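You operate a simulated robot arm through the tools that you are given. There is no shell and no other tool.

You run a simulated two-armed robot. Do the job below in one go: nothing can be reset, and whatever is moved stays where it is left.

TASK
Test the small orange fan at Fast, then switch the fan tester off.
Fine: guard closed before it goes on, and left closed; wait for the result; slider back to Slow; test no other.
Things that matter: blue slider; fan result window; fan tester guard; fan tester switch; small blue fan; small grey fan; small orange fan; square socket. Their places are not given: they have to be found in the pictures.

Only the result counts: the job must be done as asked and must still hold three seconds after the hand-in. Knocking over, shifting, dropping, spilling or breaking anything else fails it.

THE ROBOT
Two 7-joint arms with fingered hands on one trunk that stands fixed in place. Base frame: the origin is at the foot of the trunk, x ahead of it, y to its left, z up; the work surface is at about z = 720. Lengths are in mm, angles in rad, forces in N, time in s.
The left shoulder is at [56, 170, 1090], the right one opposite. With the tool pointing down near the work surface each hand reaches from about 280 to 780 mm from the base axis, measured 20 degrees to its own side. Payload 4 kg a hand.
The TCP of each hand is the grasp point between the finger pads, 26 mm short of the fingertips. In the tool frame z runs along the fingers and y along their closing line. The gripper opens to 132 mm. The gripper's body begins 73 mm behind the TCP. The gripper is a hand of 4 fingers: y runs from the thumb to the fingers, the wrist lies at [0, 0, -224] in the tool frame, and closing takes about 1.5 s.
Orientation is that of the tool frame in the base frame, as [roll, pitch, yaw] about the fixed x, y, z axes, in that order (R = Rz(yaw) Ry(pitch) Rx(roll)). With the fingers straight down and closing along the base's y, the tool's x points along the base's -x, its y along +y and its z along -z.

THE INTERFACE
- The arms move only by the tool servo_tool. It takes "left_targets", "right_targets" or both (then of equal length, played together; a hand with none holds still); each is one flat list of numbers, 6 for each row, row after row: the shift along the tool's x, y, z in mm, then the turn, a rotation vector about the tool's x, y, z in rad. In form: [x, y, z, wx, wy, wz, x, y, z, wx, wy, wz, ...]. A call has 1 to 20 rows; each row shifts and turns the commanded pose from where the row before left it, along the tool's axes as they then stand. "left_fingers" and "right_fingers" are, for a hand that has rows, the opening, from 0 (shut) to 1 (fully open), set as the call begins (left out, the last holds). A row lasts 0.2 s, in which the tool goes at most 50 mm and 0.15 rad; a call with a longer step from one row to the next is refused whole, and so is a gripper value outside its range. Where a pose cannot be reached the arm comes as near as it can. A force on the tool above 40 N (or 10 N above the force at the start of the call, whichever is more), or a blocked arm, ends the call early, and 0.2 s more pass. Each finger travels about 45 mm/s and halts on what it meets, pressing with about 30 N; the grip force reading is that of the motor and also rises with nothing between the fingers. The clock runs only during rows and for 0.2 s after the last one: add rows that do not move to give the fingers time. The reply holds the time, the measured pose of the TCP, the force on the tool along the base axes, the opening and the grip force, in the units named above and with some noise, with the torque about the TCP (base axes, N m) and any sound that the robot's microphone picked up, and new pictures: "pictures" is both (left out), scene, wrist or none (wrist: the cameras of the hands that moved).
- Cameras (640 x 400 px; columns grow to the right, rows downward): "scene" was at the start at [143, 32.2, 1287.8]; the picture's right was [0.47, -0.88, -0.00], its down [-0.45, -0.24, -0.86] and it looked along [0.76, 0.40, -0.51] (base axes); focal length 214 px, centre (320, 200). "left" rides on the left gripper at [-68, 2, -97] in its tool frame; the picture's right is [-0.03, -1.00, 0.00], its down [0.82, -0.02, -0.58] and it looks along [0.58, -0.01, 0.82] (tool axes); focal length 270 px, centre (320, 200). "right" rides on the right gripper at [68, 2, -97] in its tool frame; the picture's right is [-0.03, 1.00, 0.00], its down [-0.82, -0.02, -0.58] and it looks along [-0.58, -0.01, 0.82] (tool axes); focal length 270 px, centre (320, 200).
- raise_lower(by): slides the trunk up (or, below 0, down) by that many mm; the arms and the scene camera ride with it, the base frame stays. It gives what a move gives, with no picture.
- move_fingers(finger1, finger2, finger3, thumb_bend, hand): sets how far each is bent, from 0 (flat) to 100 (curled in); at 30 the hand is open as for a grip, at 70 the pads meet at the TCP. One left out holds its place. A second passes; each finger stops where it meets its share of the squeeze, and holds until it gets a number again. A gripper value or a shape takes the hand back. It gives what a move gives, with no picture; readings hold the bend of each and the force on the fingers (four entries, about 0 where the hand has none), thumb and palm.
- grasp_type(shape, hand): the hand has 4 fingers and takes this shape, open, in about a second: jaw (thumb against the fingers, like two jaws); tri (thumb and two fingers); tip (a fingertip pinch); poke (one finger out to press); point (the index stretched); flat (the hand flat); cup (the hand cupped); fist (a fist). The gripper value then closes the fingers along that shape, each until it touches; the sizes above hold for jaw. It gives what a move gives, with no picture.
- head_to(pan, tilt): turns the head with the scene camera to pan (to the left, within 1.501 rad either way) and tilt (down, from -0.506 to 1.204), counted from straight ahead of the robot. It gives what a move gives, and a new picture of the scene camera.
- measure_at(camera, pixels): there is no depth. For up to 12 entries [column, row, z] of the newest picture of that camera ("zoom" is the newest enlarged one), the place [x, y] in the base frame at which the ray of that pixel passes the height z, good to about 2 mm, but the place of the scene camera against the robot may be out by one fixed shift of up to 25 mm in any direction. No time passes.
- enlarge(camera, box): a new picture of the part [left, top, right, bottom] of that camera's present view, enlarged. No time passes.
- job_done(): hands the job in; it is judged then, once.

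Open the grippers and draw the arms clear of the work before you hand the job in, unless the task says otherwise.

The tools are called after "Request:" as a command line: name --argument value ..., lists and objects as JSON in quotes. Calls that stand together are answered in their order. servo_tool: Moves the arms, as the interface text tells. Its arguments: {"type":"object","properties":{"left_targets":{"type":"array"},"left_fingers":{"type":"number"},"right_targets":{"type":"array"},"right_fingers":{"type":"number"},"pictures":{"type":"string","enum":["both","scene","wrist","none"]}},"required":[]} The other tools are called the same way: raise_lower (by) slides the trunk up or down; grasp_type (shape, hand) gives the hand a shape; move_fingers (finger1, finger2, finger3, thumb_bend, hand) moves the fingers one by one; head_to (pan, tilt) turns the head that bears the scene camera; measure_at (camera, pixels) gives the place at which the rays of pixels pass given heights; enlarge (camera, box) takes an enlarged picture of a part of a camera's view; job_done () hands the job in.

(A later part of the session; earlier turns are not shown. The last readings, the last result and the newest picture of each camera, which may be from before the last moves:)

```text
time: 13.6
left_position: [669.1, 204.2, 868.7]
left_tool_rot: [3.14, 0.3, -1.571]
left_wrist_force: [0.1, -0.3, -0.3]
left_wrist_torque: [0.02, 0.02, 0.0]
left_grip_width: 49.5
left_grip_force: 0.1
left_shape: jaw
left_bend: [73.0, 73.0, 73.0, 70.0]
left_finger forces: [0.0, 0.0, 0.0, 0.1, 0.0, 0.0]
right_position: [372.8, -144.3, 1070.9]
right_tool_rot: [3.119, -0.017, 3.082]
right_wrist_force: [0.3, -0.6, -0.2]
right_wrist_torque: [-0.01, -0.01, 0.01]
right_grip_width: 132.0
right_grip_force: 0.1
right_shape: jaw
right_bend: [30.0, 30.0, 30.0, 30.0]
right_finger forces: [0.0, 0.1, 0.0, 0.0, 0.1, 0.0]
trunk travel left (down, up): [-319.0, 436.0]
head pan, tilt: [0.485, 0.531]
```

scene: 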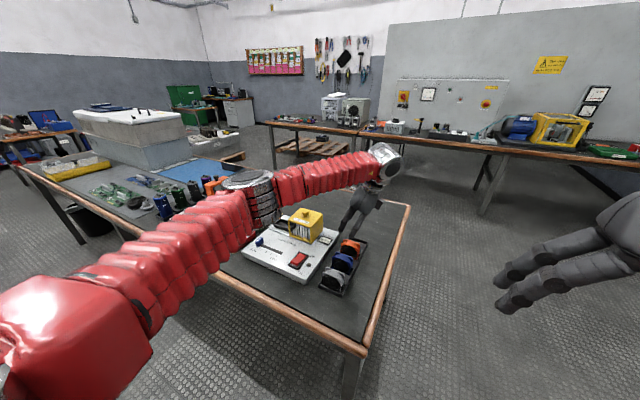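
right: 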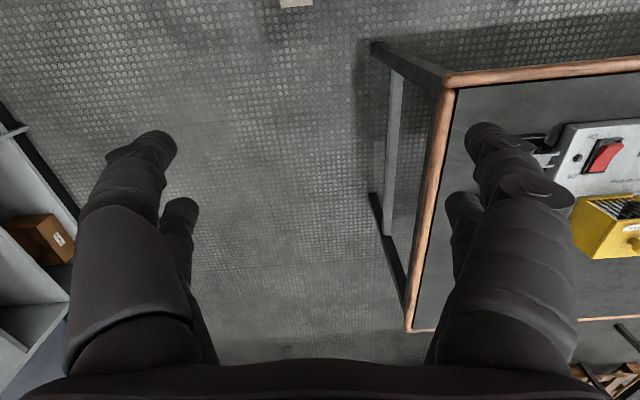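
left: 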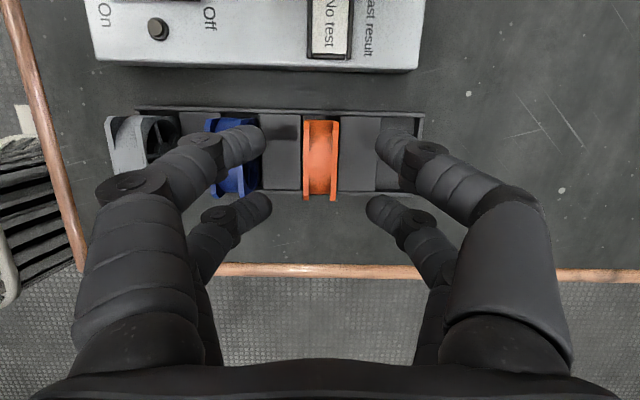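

The digits curl inward, so I need their true side profile relative to the blue fan. I raise the left hand a bit and bring the right hand around as a side-viewing camera from the −y side.

Request:
servo_tool --left_targets '[-10.5, 0, -33.9, 0, 0, 0, -10.5, 0, -33.9, 0, 0, 0, 0, 0, 0, 0, 0, 0, 0, 0, 0, 0, 0, 0, 0, 0, 0, 0, 0, 0, 0, 0, 0, 0, 0, 0, 0, 0, 0, 0, 0, 0, 0, 0, 0, 0, 0, 0, 0, 0, 0, 0, 0, 0, 0, 0, 0, 0, 0, 0, 0, 0, 0, 0, 0, 0, 0, 0, 0, 0, 0, 0, 0, 0, 0, 0, 0, 0, 0, 0, 0, 0, 0, 0, 0, 0, 0, 0, 0, 0, 0, 0, 0, 0, 0, 0, 0, 0, 0, 0, 0, 0, 0, 0, 0, 0, 0, 0]' --right_targets '[-39.6, 7.7, 15.9, 0, 0, 0, -39.6, 7.7, 15.9, 0, 0, 0, -39.6, 7.7, 15.9, 0, 0, 0, -39.6, 7.7, 15.9, 0, 0, 0, -39.6, 7.7, 15.9, 0, 0, 0, -39.6, 7.7, 15.9, 0, 0, 0, -39.6, 7.7, 15.9, 0, 0, 0, 0, 0, 0, 0, 0, -0.148, 0, 0, 0, 0, 0, -0.148, 0, 0, 0, 0, 0, -0.148, 0, 0, 0, 0, 0, -0.148, 0, 0, 0, 0, 0, -0.148, 0, 0, 0, 0, 0, -0.148, 0, 0, 0, 0, 0, -0.148, 0, 0, 0, 0, 0, -0.148, 0, 0, 0, 0, 0, -0.148, 0, 0, 0, 0, 0, -0.148, 0, 0, 0, 0, 0, -0.148]' --pictures "both"

```text
time: 17.4
left_position: [668.5, 204.2, 940.7]
left_tool_rot: [3.14, 0.3, -1.57]
left_wrist_force: [0.5, -0.3, 0.5]
left_wrist_torque: [0.0, 0.0, -0.01]
left_grip_width: 49.1
left_grip_force: 0.0
left_shape: jaw
left_bend: [73.0, 73.0, 73.0, 70.0]
left_finger forces: [0.0, 0.0, 0.1, 0.0, 0.1, 0.1]
right_position: [651.1, -104.4, 955.8]
right_tool_rot: [3.128, 0.025, -1.569]
right_wrist_force: [0.9, -0.3, -0.4]
right_wrist_torque: [0.01, 0.0, -0.03]
right_grip_width: 132.0
right_grip_force: 0.0
right_shape: jaw
right_bend: [30.0, 30.0, 30.0, 30.0]
right_finger forces: [0.1, 0.1, 0.0, 0.0, 0.0, 0.1]
trunk travel left (down, up): [-319.0, 436.0]
head pan, tilt: [0.485, 0.531]
```

scene: 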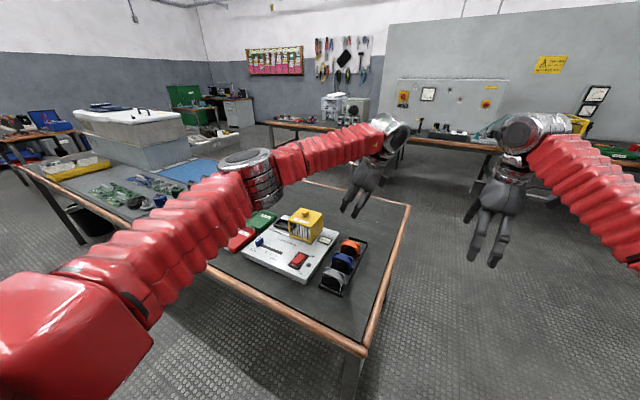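
right: 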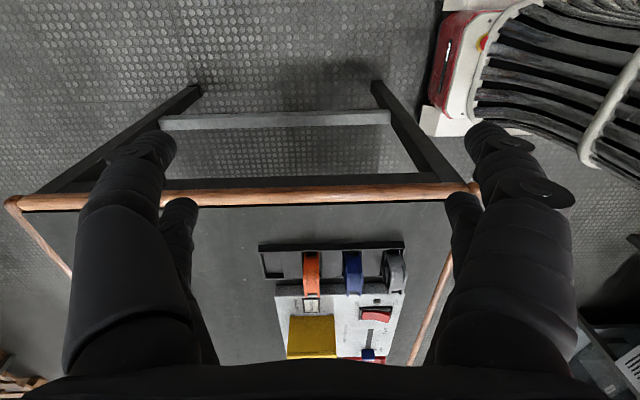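
left: 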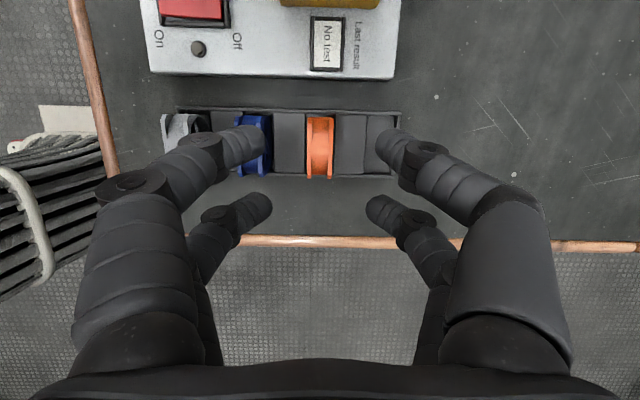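

The right camera faces +y and sees the fans at the bottom (310,270). I tilt the right hand so its camera looks more horizontally at the left hand.

Request:
servo_tool --right_targets '[0, 0, 0, 0, -0.14, 0, 0, 0, 0, 0, -0.14, 0, 0, 0, 0, 0, -0.14, 0, 0, 0, 0, 0, 0, 0]' --pictures "wrist"

```text
time: 18.4
left_position: [668.3, 205.1, 939.9]
left_tool_rot: [3.14, 0.299, -1.571]
left_wrist_force: [0.0, -0.5, 0.4]
left_wrist_torque: [0.01, -0.05, -0.01]
left_grip_width: 49.2
left_grip_force: 0.0
left_shape: jaw
left_bend: [73.0, 73.0, 73.0, 70.0]
left_finger forces: [0.0, 0.1, 0.0, 0.0, 0.1, 0.1]
right_position: [652.4, -104.3, 955.9]
right_tool_rot: [3.125, 0.446, -1.578]
right_wrist_force: [-0.8, -0.4, 0.0]
right_wrist_torque: [-0.02, 0.01, 0.04]
right_grip_width: 132.1
right_grip_force: 0.0
right_shape: jaw
right_bend: [30.0, 30.0, 30.0, 30.0]
right_finger forces: [0.0, 0.0, 0.0, 0.1, 0.1, 0.0]
trunk travel left (down, up): [-319.0, 436.0]
head pan, tilt: [0.485, 0.531]
```

right: 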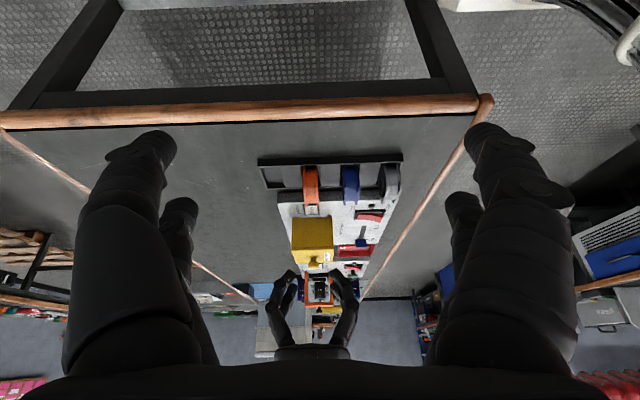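

The left hand is visible at (315,310), upside-down. I enlarge it to see finger profile.

Request:
enlarge --camera "right" --box '[240, 240, 400, 370]'

```text
3.08 times, centred on (320, 305) of right
```

zoom: 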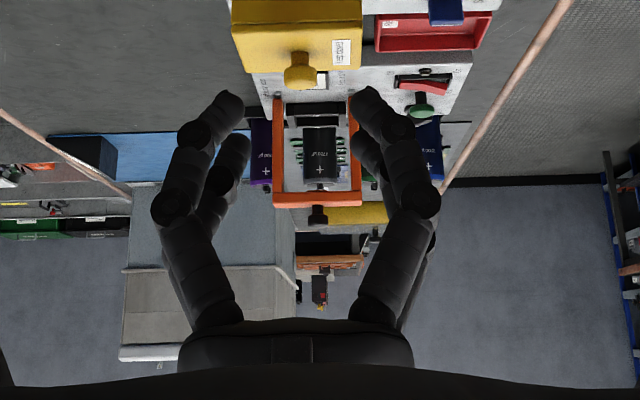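

The digits bow outward and bend in at the tips, so gripping low next to the blue fan would be tight. I try the "tip" shape to see whether it's slimmer.

Request:
grasp_type --shape "tip" --hand "left"

Request:
servo_tool --left_targets '[0, 0, 0, 0, 0, 0]' --pictures "wrist"

Request:
enlarge --camera "right" --box '[240, 240, 400, 370]'

```text
time: 19.3
left_position: [669.5, 203.9, 940.7]
left_tool_rot: [3.139, 0.3, -1.572]
left_wrist_force: [0.1, -0.2, 0.0]
left_wrist_torque: [0.02, -0.02, -0.01]
left_grip_width: 132.0
left_grip_force: 0.2
left_shape: tip
left_bend: [30.0, 30.0, 30.0, 30.0]
left_finger forces: [0.0, 0.0, 0.0, 0.0, 0.0, 0.0]
right_position: [652.0, -104.1, 955.5]
right_tool_rot: [3.126, 0.445, -1.58]
right_wrist_force: [-1.1, 0.0, -0.4]
right_wrist_torque: [-0.01, 0.01, 0.03]
right_grip_width: 132.0
right_grip_force: 0.0
right_shape: jaw
right_bend: [30.0, 30.0, 30.0, 30.0]
right_finger forces: [0.0, 0.0, 0.0, 0.1, 0.1, 0.1]
trunk travel left (down, up): [-319.0, 436.0]
head pan, tilt: [0.485, 0.531]
```

```text
time: 19.7
left_position: [669.5, 204.2, 940.4]
left_tool_rot: [3.14, 0.301, -1.57]
left_wrist_force: [0.5, -0.9, 0.0]
left_wrist_torque: [0.01, 0.03, -0.02]
left_grip_width: 132.1
left_grip_force: 0.0
left_shape: tip
left_bend: [30.0, 30.0, 30.0, 30.0]
left_finger forces: [0.1, 0.1, 0.0, 0.1, 0.0, 0.0]
right_position: [651.4, -104.3, 956.4]
right_tool_rot: [3.126, 0.444, -1.58]
right_wrist_force: [0.2, 0.3, 0.5]
right_wrist_torque: [0.0, 0.02, 0.0]
right_grip_width: 131.8
right_grip_force: 0.1
right_shape: jaw
right_bend: [30.0, 30.0, 30.0, 30.0]
right_finger forces: [0.0, 0.1, 0.1, 0.0, 0.1, 0.0]
trunk travel left (down, up): [-319.0, 436.0]
head pan, tilt: [0.485, 0.531]
```

left: 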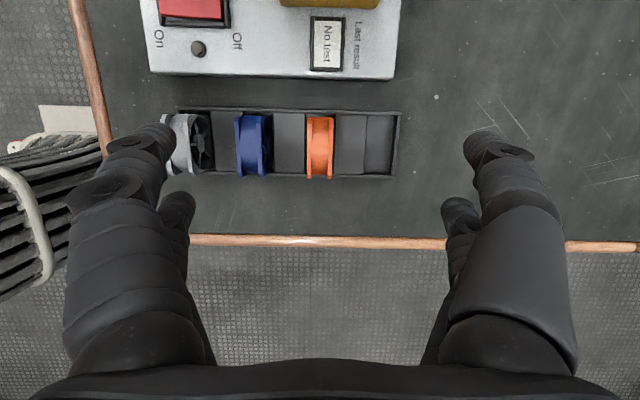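

```text
3.08 times, centred on (320, 305) of right
```

zoom: 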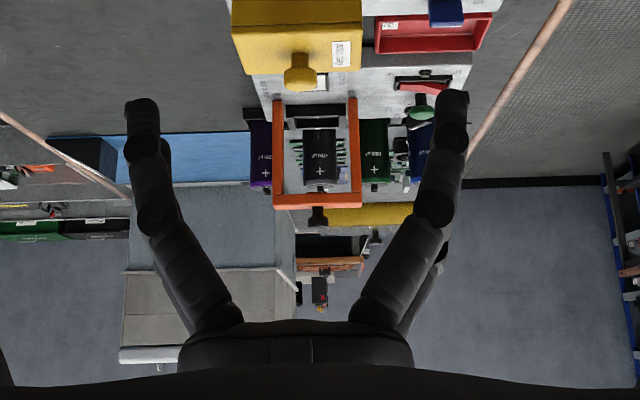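

Open "tip" looks the same as jaw; I close it partially to see its shape.

Request:
servo_tool --left_targets '[0, 0, 0, 0, 0, 0, 0, 0, 0, 0, 0, 0, 0, 0, 0, 0, 0, 0, 0, 0, 0, 0, 0, 0, 0, 0, 0, 0, 0, 0, 0, 0, 0, 0, 0, 0, 0, 0, 0, 0, 0, 0]' --left_fingers 0.37 --pictures "wrist"

Request:
enlarge --camera "right" --box '[240, 240, 400, 370]'

```text
time: 21.3
left_position: [668.5, 204.1, 939.9]
left_tool_rot: [3.14, 0.299, -1.571]
left_wrist_force: [0.5, 0.3, 0.2]
left_wrist_torque: [-0.01, 0.02, 0.01]
left_grip_width: 49.6
left_grip_force: 0.1
left_shape: tip
left_bend: [73.0, 73.0, 73.0, 70.0]
left_finger forces: [0.0, 0.0, 0.0, 0.0, 0.0, 0.0]
right_position: [651.7, -104.7, 955.7]
right_tool_rot: [3.124, 0.445, -1.58]
right_wrist_force: [0.3, 0.1, -0.5]
right_wrist_torque: [-0.01, -0.01, 0.0]
right_grip_width: 131.8
right_grip_force: 0.0
right_shape: jaw
right_bend: [30.0, 30.0, 30.0, 30.0]
right_finger forces: [0.0, 0.0, 0.1, 0.0, 0.0, 0.0]
trunk travel left (down, up): [-319.0, 436.0]
head pan, tilt: [0.485, 0.531]
```

left: 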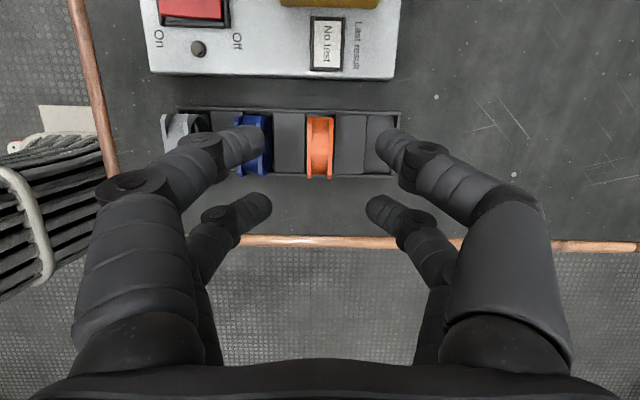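

```text
3.08 times, centred on (320, 305) of right
```

zoom: 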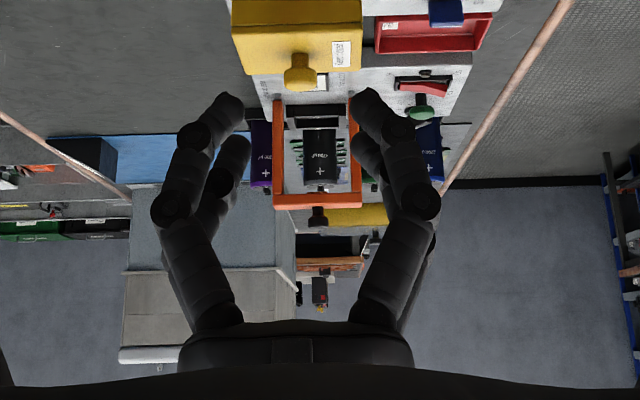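

"tip" is identical in form. I'll grip the top ~15 mm of the fan with a small opening and little tilt. First I test reach at the socket with tilt reduced to 0.1, passing high over the guard.

Request:
servo_tool --left_targets '[0, 0, 0, 0, 0.1, 0, 0, 0, 0, 0, 0.1, 0, -39.1, -0.86, 3.9, 0, 0, 0, -39.1, -0.86, 3.9, 0, 0, 0, -39.1, -0.86, 3.9, 0, 0, 0, -39.1, -0.86, 3.9, 0, 0, 0, -39.1, -0.86, 3.9, 0, 0, 0, -39.1, -0.86, 3.9, 0, 0, 0, -39.1, -0.86, 3.9, 0, 0, 0, 3.2, 0, 32.4, 0, 0, 0, 3.2, 0, 32.4, 0, 0, 0, 0, 0, 0, 0, 0, 0]' --pictures "both"

```text
time: 23.9
left_position: [676.1, 482.3, 873.5]
left_tool_rot: [-3.141, 0.1, -1.571]
left_wrist_force: [0.1, -0.5, -0.8]
left_wrist_torque: [0.02, -0.03, 0.03]
left_grip_width: 49.3
left_grip_force: 0.1
left_shape: tip
left_bend: [73.0, 73.0, 73.0, 70.0]
left_finger forces: [0.0, 0.0, 0.0, 0.0, 0.0, 0.0]
right_position: [651.8, -105.0, 956.5]
right_tool_rot: [3.126, 0.446, -1.58]
right_wrist_force: [1.5, -1.5, -0.6]
right_wrist_torque: [0.01, -0.04, 0.05]
right_grip_width: 132.0
right_grip_force: 0.0
right_shape: jaw
right_bend: [30.0, 30.0, 30.0, 30.0]
right_finger forces: [0.1, 0.0, 0.0, 0.1, 0.0, 0.1]
trunk travel left (down, up): [-319.0, 436.0]
head pan, tilt: [0.485, 0.531]
```

scene: 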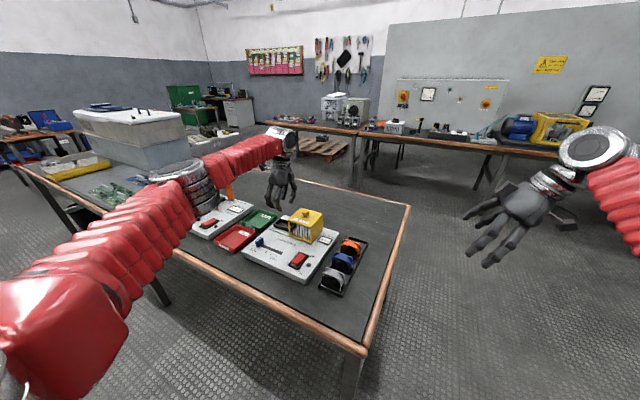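
left: 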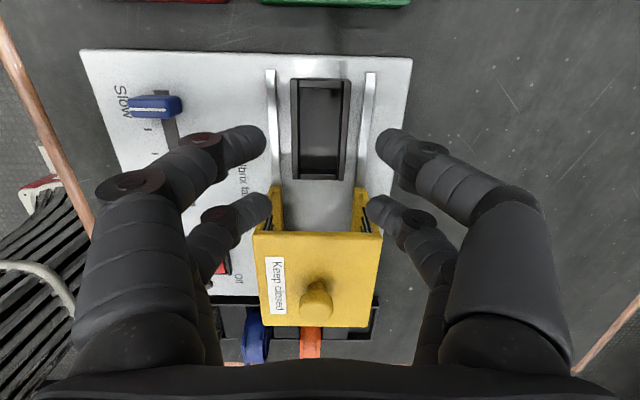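

Reach is fine with tilt 0.1. From here I zoom on the socket for precise inner corners.

Request:
enlarge --camera "left" --box '[260, 50, 390, 200]'

```text
2.67 times, centred on (325, 125) of left
```

zoom: 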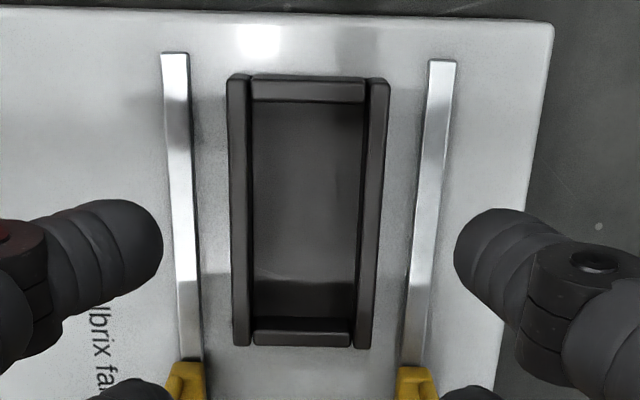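

I measure the inner top corners of the socket.

Request:
measure_at --camera "left" --pixels '[[297.6, 88.25, 762], [343, 88.25, 762], [299.5, 174.1, 762], [338.5, 174.1, 762], [297.6, 130, 762], [341, 130, 762], [289.9, 80, 762], [351, 80, 762], [292, 179.5, 762], [344, 179.5, 762], [299.5, 169.5, 752], [337, 169.5, 752]]'

```text
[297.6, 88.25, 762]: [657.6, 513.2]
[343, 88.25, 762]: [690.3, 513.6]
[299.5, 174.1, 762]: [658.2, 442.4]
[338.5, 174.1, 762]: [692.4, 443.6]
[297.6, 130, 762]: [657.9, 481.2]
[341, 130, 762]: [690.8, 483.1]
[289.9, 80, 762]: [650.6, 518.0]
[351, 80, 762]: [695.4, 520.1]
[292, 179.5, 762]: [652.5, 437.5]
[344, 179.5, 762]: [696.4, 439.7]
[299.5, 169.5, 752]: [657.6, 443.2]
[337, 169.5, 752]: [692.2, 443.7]
```

Socket inner centre ≈ (674.4, 478.3), 33×70 mm. I go back over the orange fan the same way, with the opening at 0.28, stopping above it.

Request:
servo_tool --left_targets '[-3.2, 0, -32.4, 0, 0, 0, -3.2, 0, -32.4, 0, 0, 0, 39.1, 0.86, -3.9, 0, 0, 0, 39.1, 0.86, -3.9, 0, 0, 0, 39.1, 0.86, -3.9, 0, 0, 0, 39.1, 0.86, -3.9, 0, 0, 0, 39.1, 0.86, -3.9, 0, 0, 0, 39.1, 0.86, -3.9, 0, 0, 0, 39.1, 0.86, -3.9, 0, 0, 0, 3.33, 0, 33.2, 0, 0, 0, 3.33, 0, 33.2, 0, 0, 0, 3.33, 0, 33.2, 0, 0, 0, 0, 0, 0, 0, 0, 0, 0, 0, 0, 0, 0, 0]' --left_fingers 0.28 --pictures "wrist"

Request:
enlarge --camera "left" --box '[220, 40, 420, 260]'

Request:
enlarge --camera "right" --box '[250, 150, 400, 290]'

```text
time: 26.9
left_position: [669.0, 204.9, 837.8]
left_tool_rot: [3.139, 0.1, -1.573]
left_wrist_force: [0.8, -0.5, 0.1]
left_wrist_torque: [0.0, 0.0, 0.02]
left_grip_width: 37.5
left_grip_force: 0.1
left_shape: tip
left_bend: [73.0, 73.0, 73.0, 70.0]
left_finger forces: [0.1, 0.0, 0.1, 0.1, 0.1, 0.1]
right_position: [651.7, -104.9, 955.6]
right_tool_rot: [3.126, 0.445, -1.579]
right_wrist_force: [-1.2, -0.1, 0.3]
right_wrist_torque: [0.03, 0.01, -0.02]
right_grip_width: 131.9
right_grip_force: 0.1
right_shape: jaw
right_bend: [30.0, 30.0, 30.0, 30.0]
right_finger forces: [0.0, 0.1, 0.0, 0.0, 0.1, 0.0]
trunk travel left (down, up): [-319.0, 436.0]
head pan, tilt: [0.485, 0.531]
```

left: 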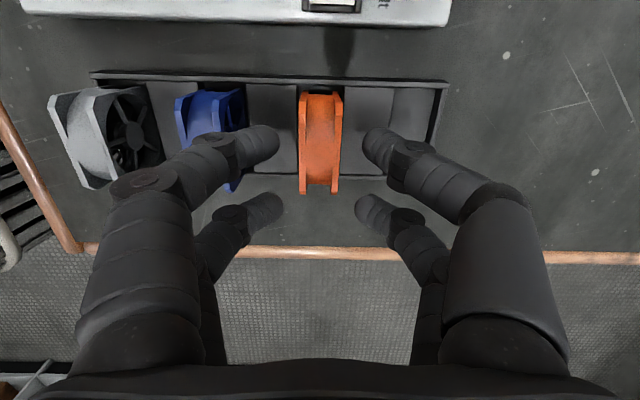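

```text
1.82 times, centred on (320, 150) of left
```

zoom: 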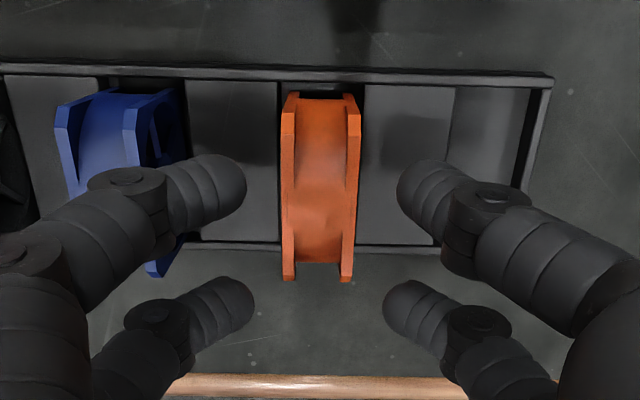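

```text
2.86 times, centred on (325, 220) of right
```

zoom: 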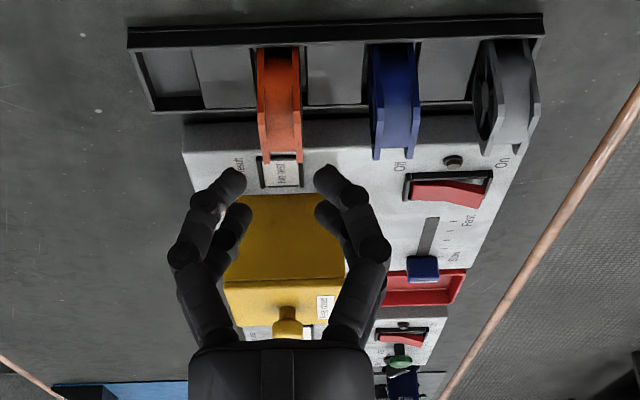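

The alignment looks good from both views. I measure blue's back-plate top edge to confirm clearance from the left digits.

Request:
measure_at --camera "left" --pixels '[[220, 120, 779], [221, 130, 779], [300, 110, 779], [340, 110, 779], [299, 170, 779], [338, 170, 779], [302, 105, 779], [337, 105, 779]]'

```text
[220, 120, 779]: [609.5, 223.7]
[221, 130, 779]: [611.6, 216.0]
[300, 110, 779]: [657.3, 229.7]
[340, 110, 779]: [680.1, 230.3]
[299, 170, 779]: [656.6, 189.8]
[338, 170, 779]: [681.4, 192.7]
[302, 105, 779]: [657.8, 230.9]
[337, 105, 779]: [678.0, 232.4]
```

Blue's edge is at x≈610, leaving good clearance, and the fan centre x≈669 matches. I descend to TCP z≈790 with the opening at 37 mm.

Request:
servo_tool --left_targets '[1.9, 0, 15.9, 0, 0, 0, 1.9, 0, 15.9, 0, 0, 0, 1.9, 0, 15.9, 0, 0, 0, 0, 0, 0, 0, 0, 0]' --pictures "wrist"

Request:
enlarge --camera "left" --box '[220, 40, 420, 260]'

Request:
enlarge --camera "right" --box '[260, 140, 380, 250]'

```text
time: 27.9
left_position: [667.8, 203.4, 788.6]
left_tool_rot: [3.141, 0.099, -1.571]
left_wrist_force: [-0.2, -0.5, -0.5]
left_wrist_torque: [0.0, 0.0, -0.04]
left_grip_width: 37.3
left_grip_force: 0.0
left_shape: tip
left_bend: [73.0, 73.0, 73.0, 70.0]
left_finger forces: [0.0, 0.0, 0.0, 0.0, 0.0, 0.1]
right_position: [652.9, -104.7, 955.9]
right_tool_rot: [3.126, 0.446, -1.58]
right_wrist_force: [0.4, 0.0, 0.6]
right_wrist_torque: [0.04, -0.04, -0.01]
right_grip_width: 132.0
right_grip_force: 0.1
right_shape: jaw
right_bend: [30.0, 30.0, 30.0, 30.0]
right_finger forces: [0.0, 0.1, 0.1, 0.0, 0.0, 0.2]
trunk travel left (down, up): [-319.0, 436.0]
head pan, tilt: [0.485, 0.531]
```

left: 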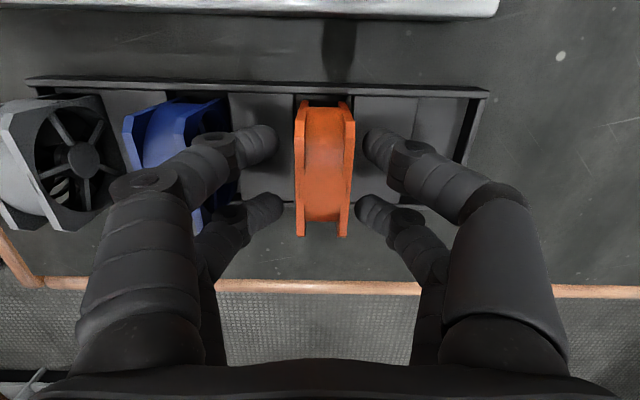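

```text
1.82 times, centred on (320, 150) of left
```

zoom: 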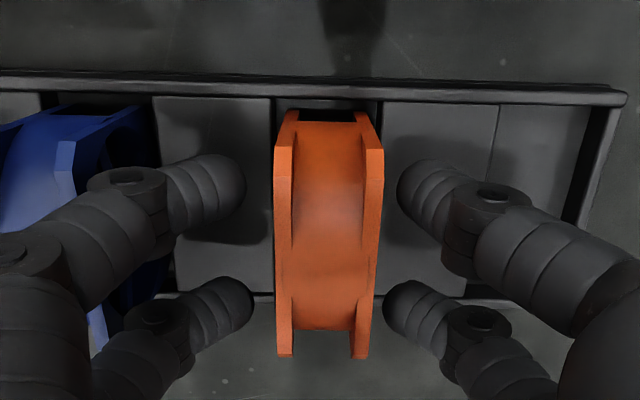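

```text
3.64 times, centred on (320, 195) of right
```

zoom: 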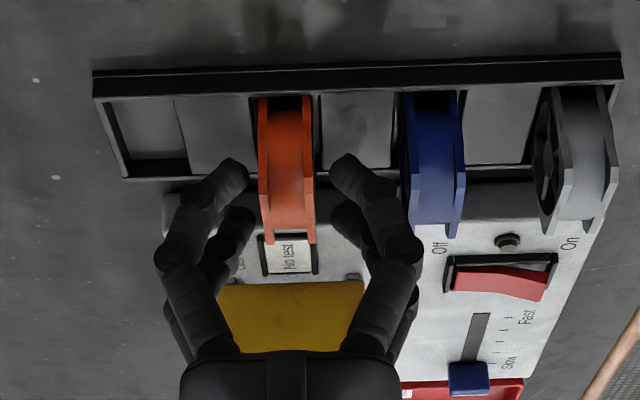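

Fingertips straddle the fan evenly (left gap 11 px, right 17 px in the right zoom). I nudge 1 mm to +x and close the fingers.

Request:
servo_tool --left_targets '[0, -1, 0, 0, 0, 0, 0, 0, 0, 0, 0, 0]' --left_fingers 0.28 --pictures "none"

Request:
servo_tool --left_targets '[0, 0, 0, 0, 0, 0, 0, 0, 0, 0, 0, 0, 0, 0, 0, 0, 0, 0, 0, 0, 0, 0, 0, 0]' --left_fingers 0.0 --pictures "wrist"

Request:
enlarge --camera "right" --box '[260, 140, 380, 250]'

```text
time: 28.5
left_position: [669.7, 204.6, 789.7]
left_tool_rot: [3.14, 0.1, -1.572]
left_wrist_force: [-0.4, -0.4, 0.9]
left_wrist_torque: [-0.02, 0.01, 0.03]
left_grip_width: 37.2
left_grip_force: 0.1
left_shape: tip
left_bend: [73.0, 73.0, 73.0, 70.0]
left_finger forces: [0.1, 0.0, 0.1, 0.1, 0.0, 0.1]
right_position: [653.0, -103.9, 955.5]
right_tool_rot: [3.124, 0.446, -1.58]
right_wrist_force: [-0.2, -0.2, 0.2]
right_wrist_torque: [-0.02, 0.01, -0.01]
right_grip_width: 132.0
right_grip_force: 0.0
right_shape: jaw
right_bend: [30.0, 30.0, 30.0, 30.0]
right_finger forces: [0.0, 0.0, 0.0, 0.0, 0.0, 0.0]
trunk travel left (down, up): [-319.0, 436.0]
head pan, tilt: [0.485, 0.531]
```

```text
time: 29.5
left_position: [669.6, 203.1, 791.5]
left_tool_rot: [3.14, 0.101, -1.571]
left_wrist_force: [-0.7, -0.5, -0.4]
left_wrist_torque: [-0.01, -0.03, 0.0]
left_grip_width: 19.3
left_grip_force: 30.2
left_shape: tip
left_bend: [73.0, 73.0, 73.0, 70.0]
left_finger forces: [26.9, 27.0, 26.7, 0.0, 27.2, 0.0]
right_position: [651.9, -104.2, 955.4]
right_tool_rot: [3.125, 0.445, -1.578]
right_wrist_force: [0.5, -0.6, -0.4]
right_wrist_torque: [0.0, 0.03, 0.02]
right_grip_width: 132.0
right_grip_force: 0.1
right_shape: jaw
right_bend: [30.0, 30.0, 30.0, 30.0]
right_finger forces: [0.0, 0.0, 0.0, 0.0, 0.0, 0.0]
trunk travel left (down, up): [-319.0, 436.0]
head pan, tilt: [0.485, 0.531]
```

left: 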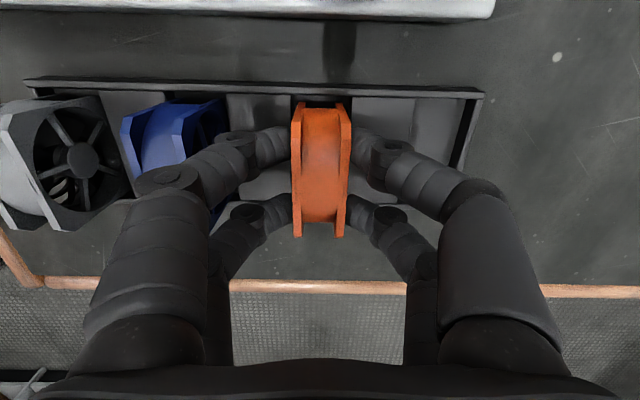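

```text
3.64 times, centred on (320, 195) of right
```

zoom: 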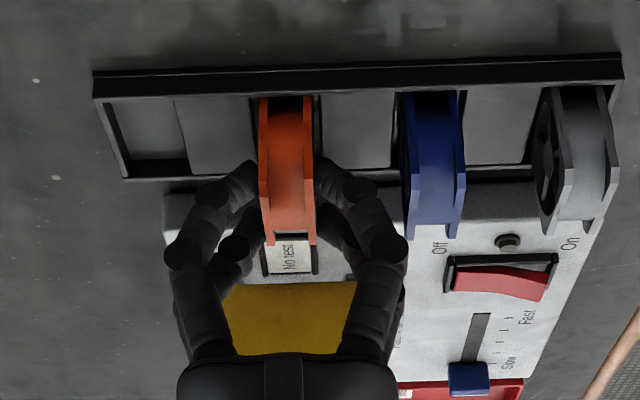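

The fan is gripped (width 19.3, 30 N). I lift straight up about 95 mm, slowly.

Request:
servo_tool --left_targets '[-0.5, 0, -5, 0, 0, 0, -1, 0, -10, 0, 0, 0, -1, 0, -10, 0, 0, 0, -2, 0, -20, 0, 0, 0, -2, 0, -20, 0, 0, 0, -3, 0, -30, 0, 0, 0, 0, 0, 0, 0, 0, 0]' --pictures "both"

Request:
enlarge --camera "left" --box '[220, 40, 420, 260]'

Request:
enlarge --camera "right" --box '[250, 150, 400, 300]'

```text
time: 31.1
left_position: [671.2, 204.9, 885.5]
left_tool_rot: [3.14, 0.1, -1.569]
left_wrist_force: [0.8, -0.4, -0.5]
left_wrist_torque: [-0.03, 0.04, -0.02]
left_grip_width: 19.1
left_grip_force: 29.3
left_shape: tip
left_bend: [73.0, 73.0, 73.0, 70.0]
left_finger forces: [26.9, 27.0, 26.7, 0.0, 27.2, 0.0]
right_position: [651.3, -103.9, 955.0]
right_tool_rot: [3.124, 0.446, -1.579]
right_wrist_force: [-0.2, 0.2, -0.4]
right_wrist_torque: [-0.01, -0.02, -0.03]
right_grip_width: 132.1
right_grip_force: 0.0
right_shape: jaw
right_bend: [30.0, 30.0, 30.0, 30.0]
right_finger forces: [0.0, 0.0, 0.0, 0.0, 0.0, 0.1]
trunk travel left (down, up): [-319.0, 436.0]
head pan, tilt: [0.485, 0.531]
```

scene: 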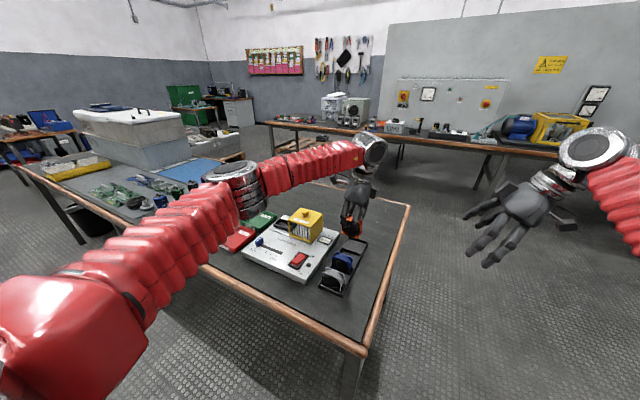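
left: 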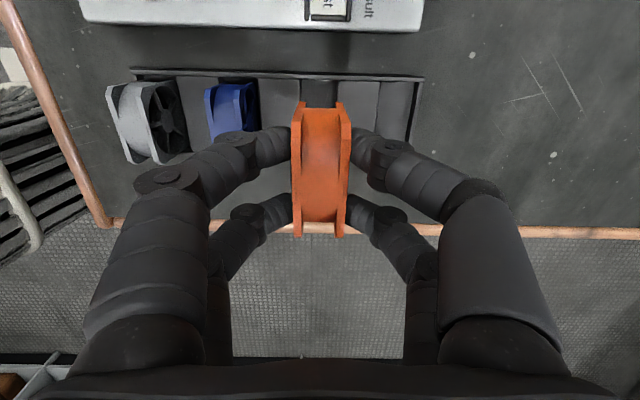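

```text
1.82 times, centred on (320, 150) of left
```

zoom: 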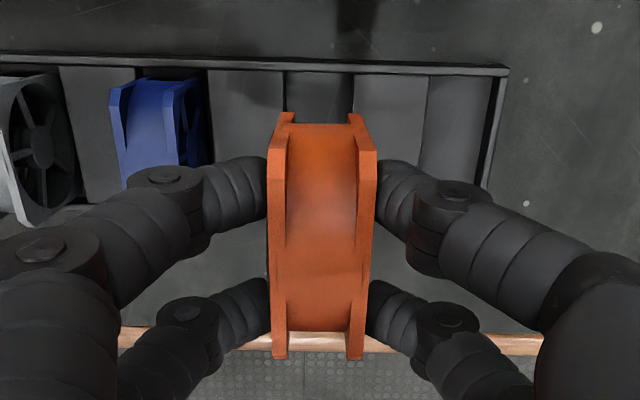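

```text
2.67 times, centred on (325, 225) of right
```

zoom: 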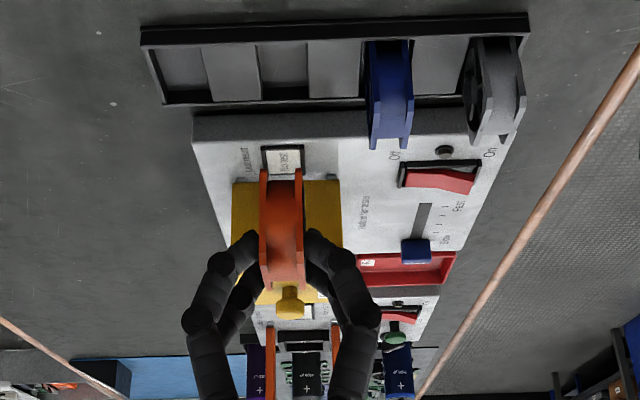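

The orange fan is lifted cleanly and the others are undisturbed. I raise to z≈950 and carry it over the guard to above the socket.

Request:
servo_tool --left_targets '[-3.25, 0, -32.35, 0, 0, 0, -3.25, 0, -32.35, 0, 0, 0, -38.9, -0.5, 3.9, 0, 0, 0, -38.9, -0.5, 3.9, 0, 0, 0, -38.9, -0.5, 3.9, 0, 0, 0, -38.9, -0.5, 3.9, 0, 0, 0, -38.9, -0.5, 3.9, 0, 0, 0, -38.9, -0.5, 3.9, 0, 0, 0, -38.9, -0.5, 3.9, 0, 0, 0, 0, 0, 0, 0, 0, 0, 0, 0, 0, 0, 0, 0]' --pictures "both"

Request:
enlarge --camera "scene" --box '[230, 120, 350, 270]'

```text
time: 33.5
left_position: [675.8, 479.7, 952.7]
left_tool_rot: [3.14, 0.099, -1.572]
left_wrist_force: [-0.1, -0.1, -1.2]
left_wrist_torque: [0.02, 0.01, 0.01]
left_grip_width: 19.0
left_grip_force: 30.4
left_shape: tip
left_bend: [73.0, 73.0, 73.0, 70.0]
left_finger forces: [26.9, 26.9, 26.7, 0.0, 27.1, 0.0]
right_position: [651.9, -105.2, 956.4]
right_tool_rot: [3.125, 0.444, -1.579]
right_wrist_force: [0.7, 0.6, -0.4]
right_wrist_torque: [-0.03, 0.01, 0.0]
right_grip_width: 131.8
right_grip_force: 0.0
right_shape: jaw
right_bend: [30.0, 30.0, 30.0, 30.0]
right_finger forces: [0.0, 0.0, 0.1, 0.0, 0.0, 0.1]
trunk travel left (down, up): [-319.0, 436.0]
head pan, tilt: [0.485, 0.531]
```

scene: 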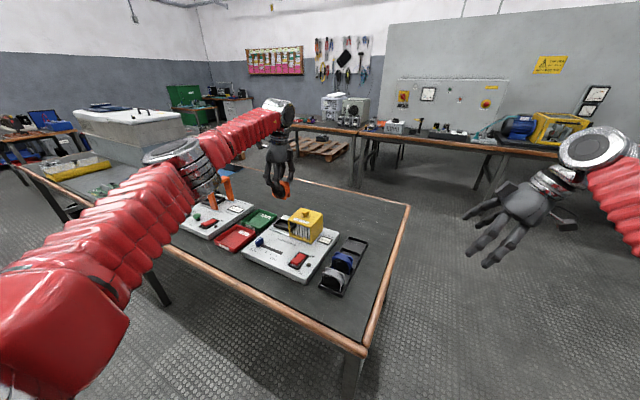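
left: 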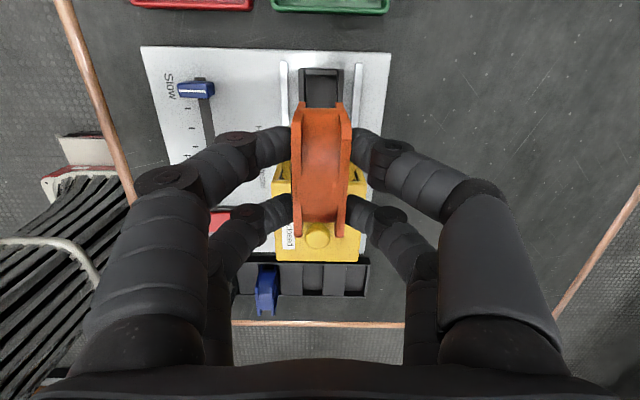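

```text
2.67 times, centred on (290, 195) of scene
```

zoom: 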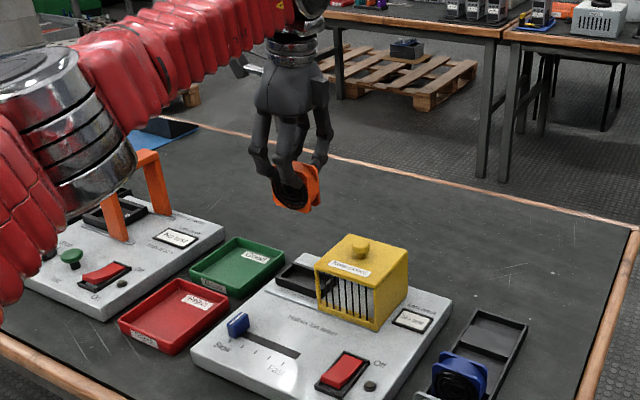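

Fan held over the socket. I lower to TCP z≈845 (fan bottom ≈777, still above the socket walls) and check alignment.

Request:
servo_tool --left_targets '[3.05, 0.35, 26.8, 0, 0, 0, 3.05, 0.35, 26.8, 0, 0, 0, 3.05, 0.35, 26.8, 0, 0, 0, 3.05, 0.35, 26.8, 0, 0, 0, 0, 0, 0, 0, 0, 0, 0, 0, 0, 0, 0, 0]' --pictures "wrist"

Request:
enlarge --camera "left" --box '[240, 20, 400, 260]'

Request:
enlarge --camera "scene" --box '[250, 180, 320, 240]'

Request:
enlarge --camera "right" --box '[260, 190, 380, 310]'

```text
time: 34.9
left_position: [671.1, 479.2, 844.8]
left_tool_rot: [3.14, 0.1, -1.571]
left_wrist_force: [-0.4, 0.1, 0.4]
left_wrist_torque: [0.0, -0.01, -0.01]
left_grip_width: 19.1
left_grip_force: 30.5
left_shape: tip
left_bend: [73.0, 73.0, 73.0, 70.0]
left_finger forces: [26.9, 27.0, 26.8, 0.1, 27.2, 0.0]
right_position: [651.9, -104.1, 955.2]
right_tool_rot: [3.125, 0.446, -1.579]
right_wrist_force: [0.5, 0.4, 0.3]
right_wrist_torque: [0.02, 0.04, 0.04]
right_grip_width: 131.9
right_grip_force: 0.0
right_shape: jaw
right_bend: [30.0, 30.0, 30.0, 30.0]
right_finger forces: [0.0, 0.0, 0.0, 0.1, 0.1, 0.0]
trunk travel left (down, up): [-319.0, 436.0]
head pan, tilt: [0.485, 0.531]
```

left: 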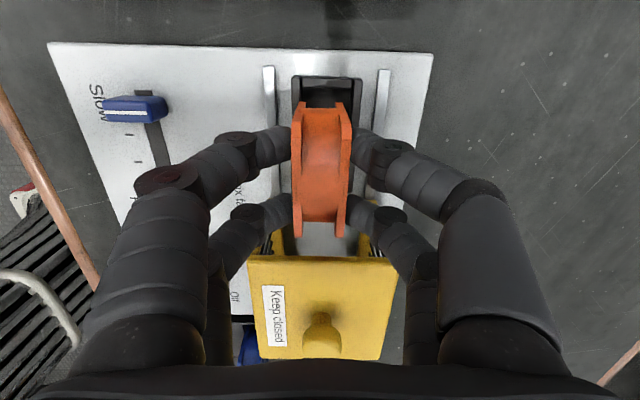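

```text
1.67 times, centred on (320, 140) of left
```

zoom: 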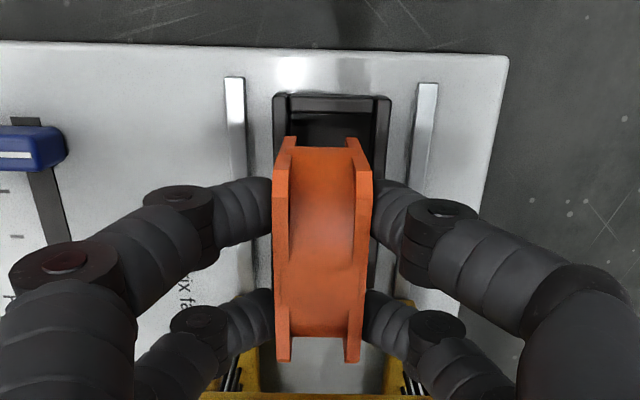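

```text
6.67 times, centred on (285, 210) of scene
```

zoom: 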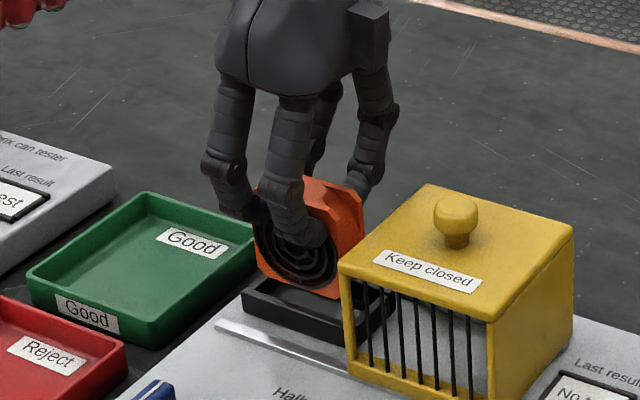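

```text
3.33 times, centred on (320, 250) of right
```

zoom: 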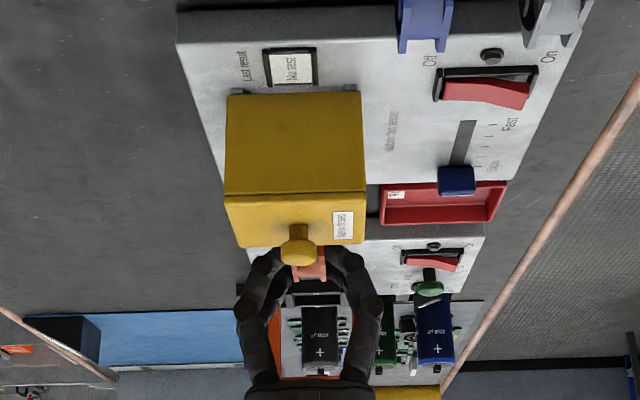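

I zoom further on the fan's lower edge relative to the socket walls and re-read the pose.

Request:
enlarge --camera "left" --box '[270, 60, 370, 140]'

Request:
servo_tool --left_targets '[0, 0, 0, 0, 0, 0, 0, 0, 0, 0, 0, 0]' --pictures "none"

Request:
servo_tool --left_targets '[0, 0, 0, 0, 0, 0]' --pictures "none"

```text
5.00 times, centred on (320, 100) of left
```

zoom: 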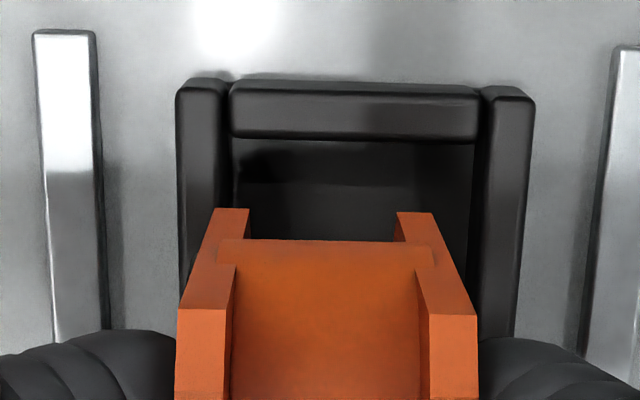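

```text
time: 35.5
left_position: [671.3, 477.8, 844.6]
left_tool_rot: [3.139, 0.1, -1.57]
left_wrist_force: [-0.2, 0.1, -1.6]
left_wrist_torque: [0.03, 0.01, -0.03]
left_grip_width: 18.9
left_grip_force: 30.1
left_shape: tip
left_bend: [73.0, 73.0, 73.0, 70.0]
left_finger forces: [27.0, 27.1, 26.8, 0.1, 27.2, 0.0]
right_position: [651.1, -104.5, 955.8]
right_tool_rot: [3.127, 0.444, -1.58]
right_wrist_force: [0.2, 0.3, -0.9]
right_wrist_torque: [0.03, 0.0, -0.01]
right_grip_width: 132.1
right_grip_force: 0.0
right_shape: jaw
right_bend: [30.0, 30.0, 30.0, 30.0]
right_finger forces: [0.0, 0.0, 0.0, 0.0, 0.0, 0.0]
trunk travel left (down, up): [-319.0, 436.0]
head pan, tilt: [0.485, 0.531]
```

```text
time: 35.9
left_position: [672.4, 477.6, 844.8]
left_tool_rot: [3.139, 0.1, -1.572]
left_wrist_force: [-0.4, -0.5, -0.6]
left_wrist_torque: [-0.04, 0.02, -0.01]
left_grip_width: 19.0
left_grip_force: 29.6
left_shape: tip
left_bend: [73.0, 73.0, 73.0, 70.0]
left_finger forces: [26.9, 27.0, 26.8, 0.1, 27.4, 0.1]
right_position: [651.8, -104.4, 956.1]
right_tool_rot: [3.126, 0.445, -1.579]
right_wrist_force: [0.9, 0.4, 0.1]
right_wrist_torque: [-0.02, -0.02, 0.03]
right_grip_width: 131.9
right_grip_force: 0.0
right_shape: jaw
right_bend: [30.0, 30.0, 30.0, 30.0]
right_finger forces: [0.0, 0.1, 0.1, 0.1, 0.0, 0.0]
trunk travel left (down, up): [-319.0, 436.0]
head pan, tilt: [0.485, 0.531]
```

Fan bottom centre is at zoom x≈324 vs socket centre ≈355, so it needs about +3.5 mm in x. I check y with a measurement.

Request:
measure_at --camera "left" --pixels '[[299.4, 102, 777], [342.4, 102.6, 777], [302.4, 86, 762], [350, 86, 762], [291.5, 121, 815], [351, 121, 815]]'

```text
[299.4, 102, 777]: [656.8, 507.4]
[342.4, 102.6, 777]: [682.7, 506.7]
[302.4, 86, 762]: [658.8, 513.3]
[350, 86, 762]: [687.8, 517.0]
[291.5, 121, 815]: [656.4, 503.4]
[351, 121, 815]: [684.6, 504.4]
```

I shift +4 mm in x and +1 mm in y, then lower 11 mm to just above the wall tops and look again.

Request:
servo_tool --left_targets '[-1, -4, 0, 0, 0, 0, 0.55, 0, 5.5, 0, 0, 0, 0.55, 0, 5.5, 0, 0, 0, 0, 0, 0, 0, 0, 0, 0, 0, 0, 0, 0, 0]' --pictures "wrist"

Request:
enlarge --camera "left" --box '[270, 60, 370, 140]'

Request:
enlarge --camera "scene" --box '[265, 200, 305, 230]'

```text
time: 37.1
left_position: [677.4, 479.2, 832.9]
left_tool_rot: [3.139, 0.101, -1.57]
left_wrist_force: [-1.2, -0.3, -1.0]
left_wrist_torque: [-0.02, 0.01, 0.01]
left_grip_width: 19.2
left_grip_force: 30.3
left_shape: tip
left_bend: [73.0, 73.0, 73.0, 70.0]
left_finger forces: [26.9, 27.0, 26.7, 0.1, 27.2, 0.0]
right_position: [652.9, -104.0, 956.8]
right_tool_rot: [3.125, 0.445, -1.578]
right_wrist_force: [-1.1, 0.6, 0.0]
right_wrist_torque: [0.03, 0.01, 0.01]
right_grip_width: 131.9
right_grip_force: 0.2
right_shape: jaw
right_bend: [30.0, 30.0, 30.0, 30.0]
right_finger forces: [0.1, 0.0, 0.0, 0.1, 0.0, 0.1]
trunk travel left (down, up): [-319.0, 436.0]
head pan, tilt: [0.485, 0.531]
```

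left: 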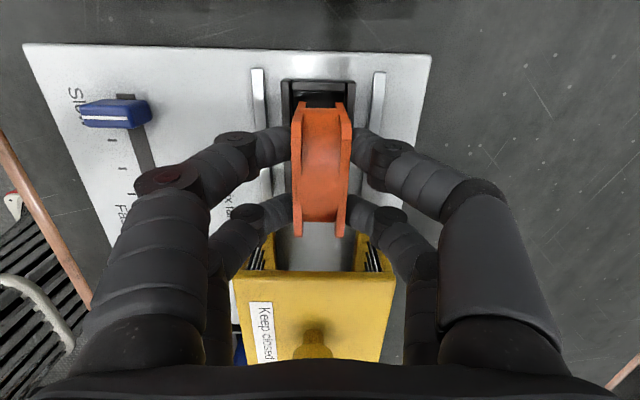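

```text
5.00 times, centred on (320, 100) of left
```

zoom: 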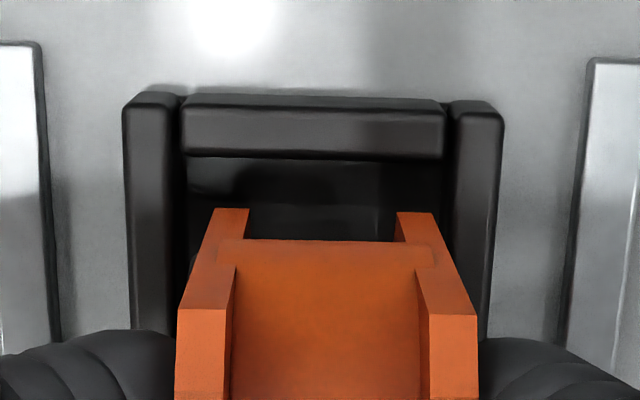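

```text
13.33 times, centred on (285, 215) of scene
```

zoom: 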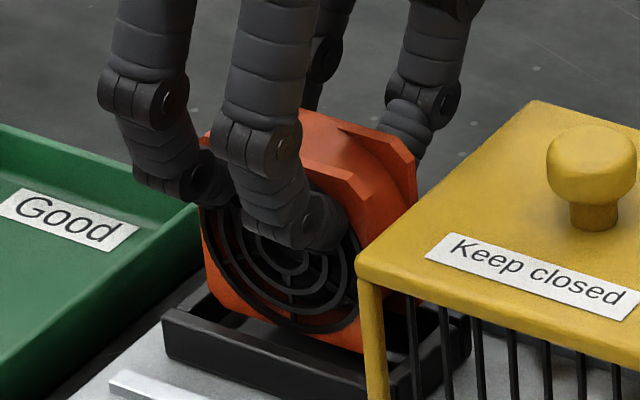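

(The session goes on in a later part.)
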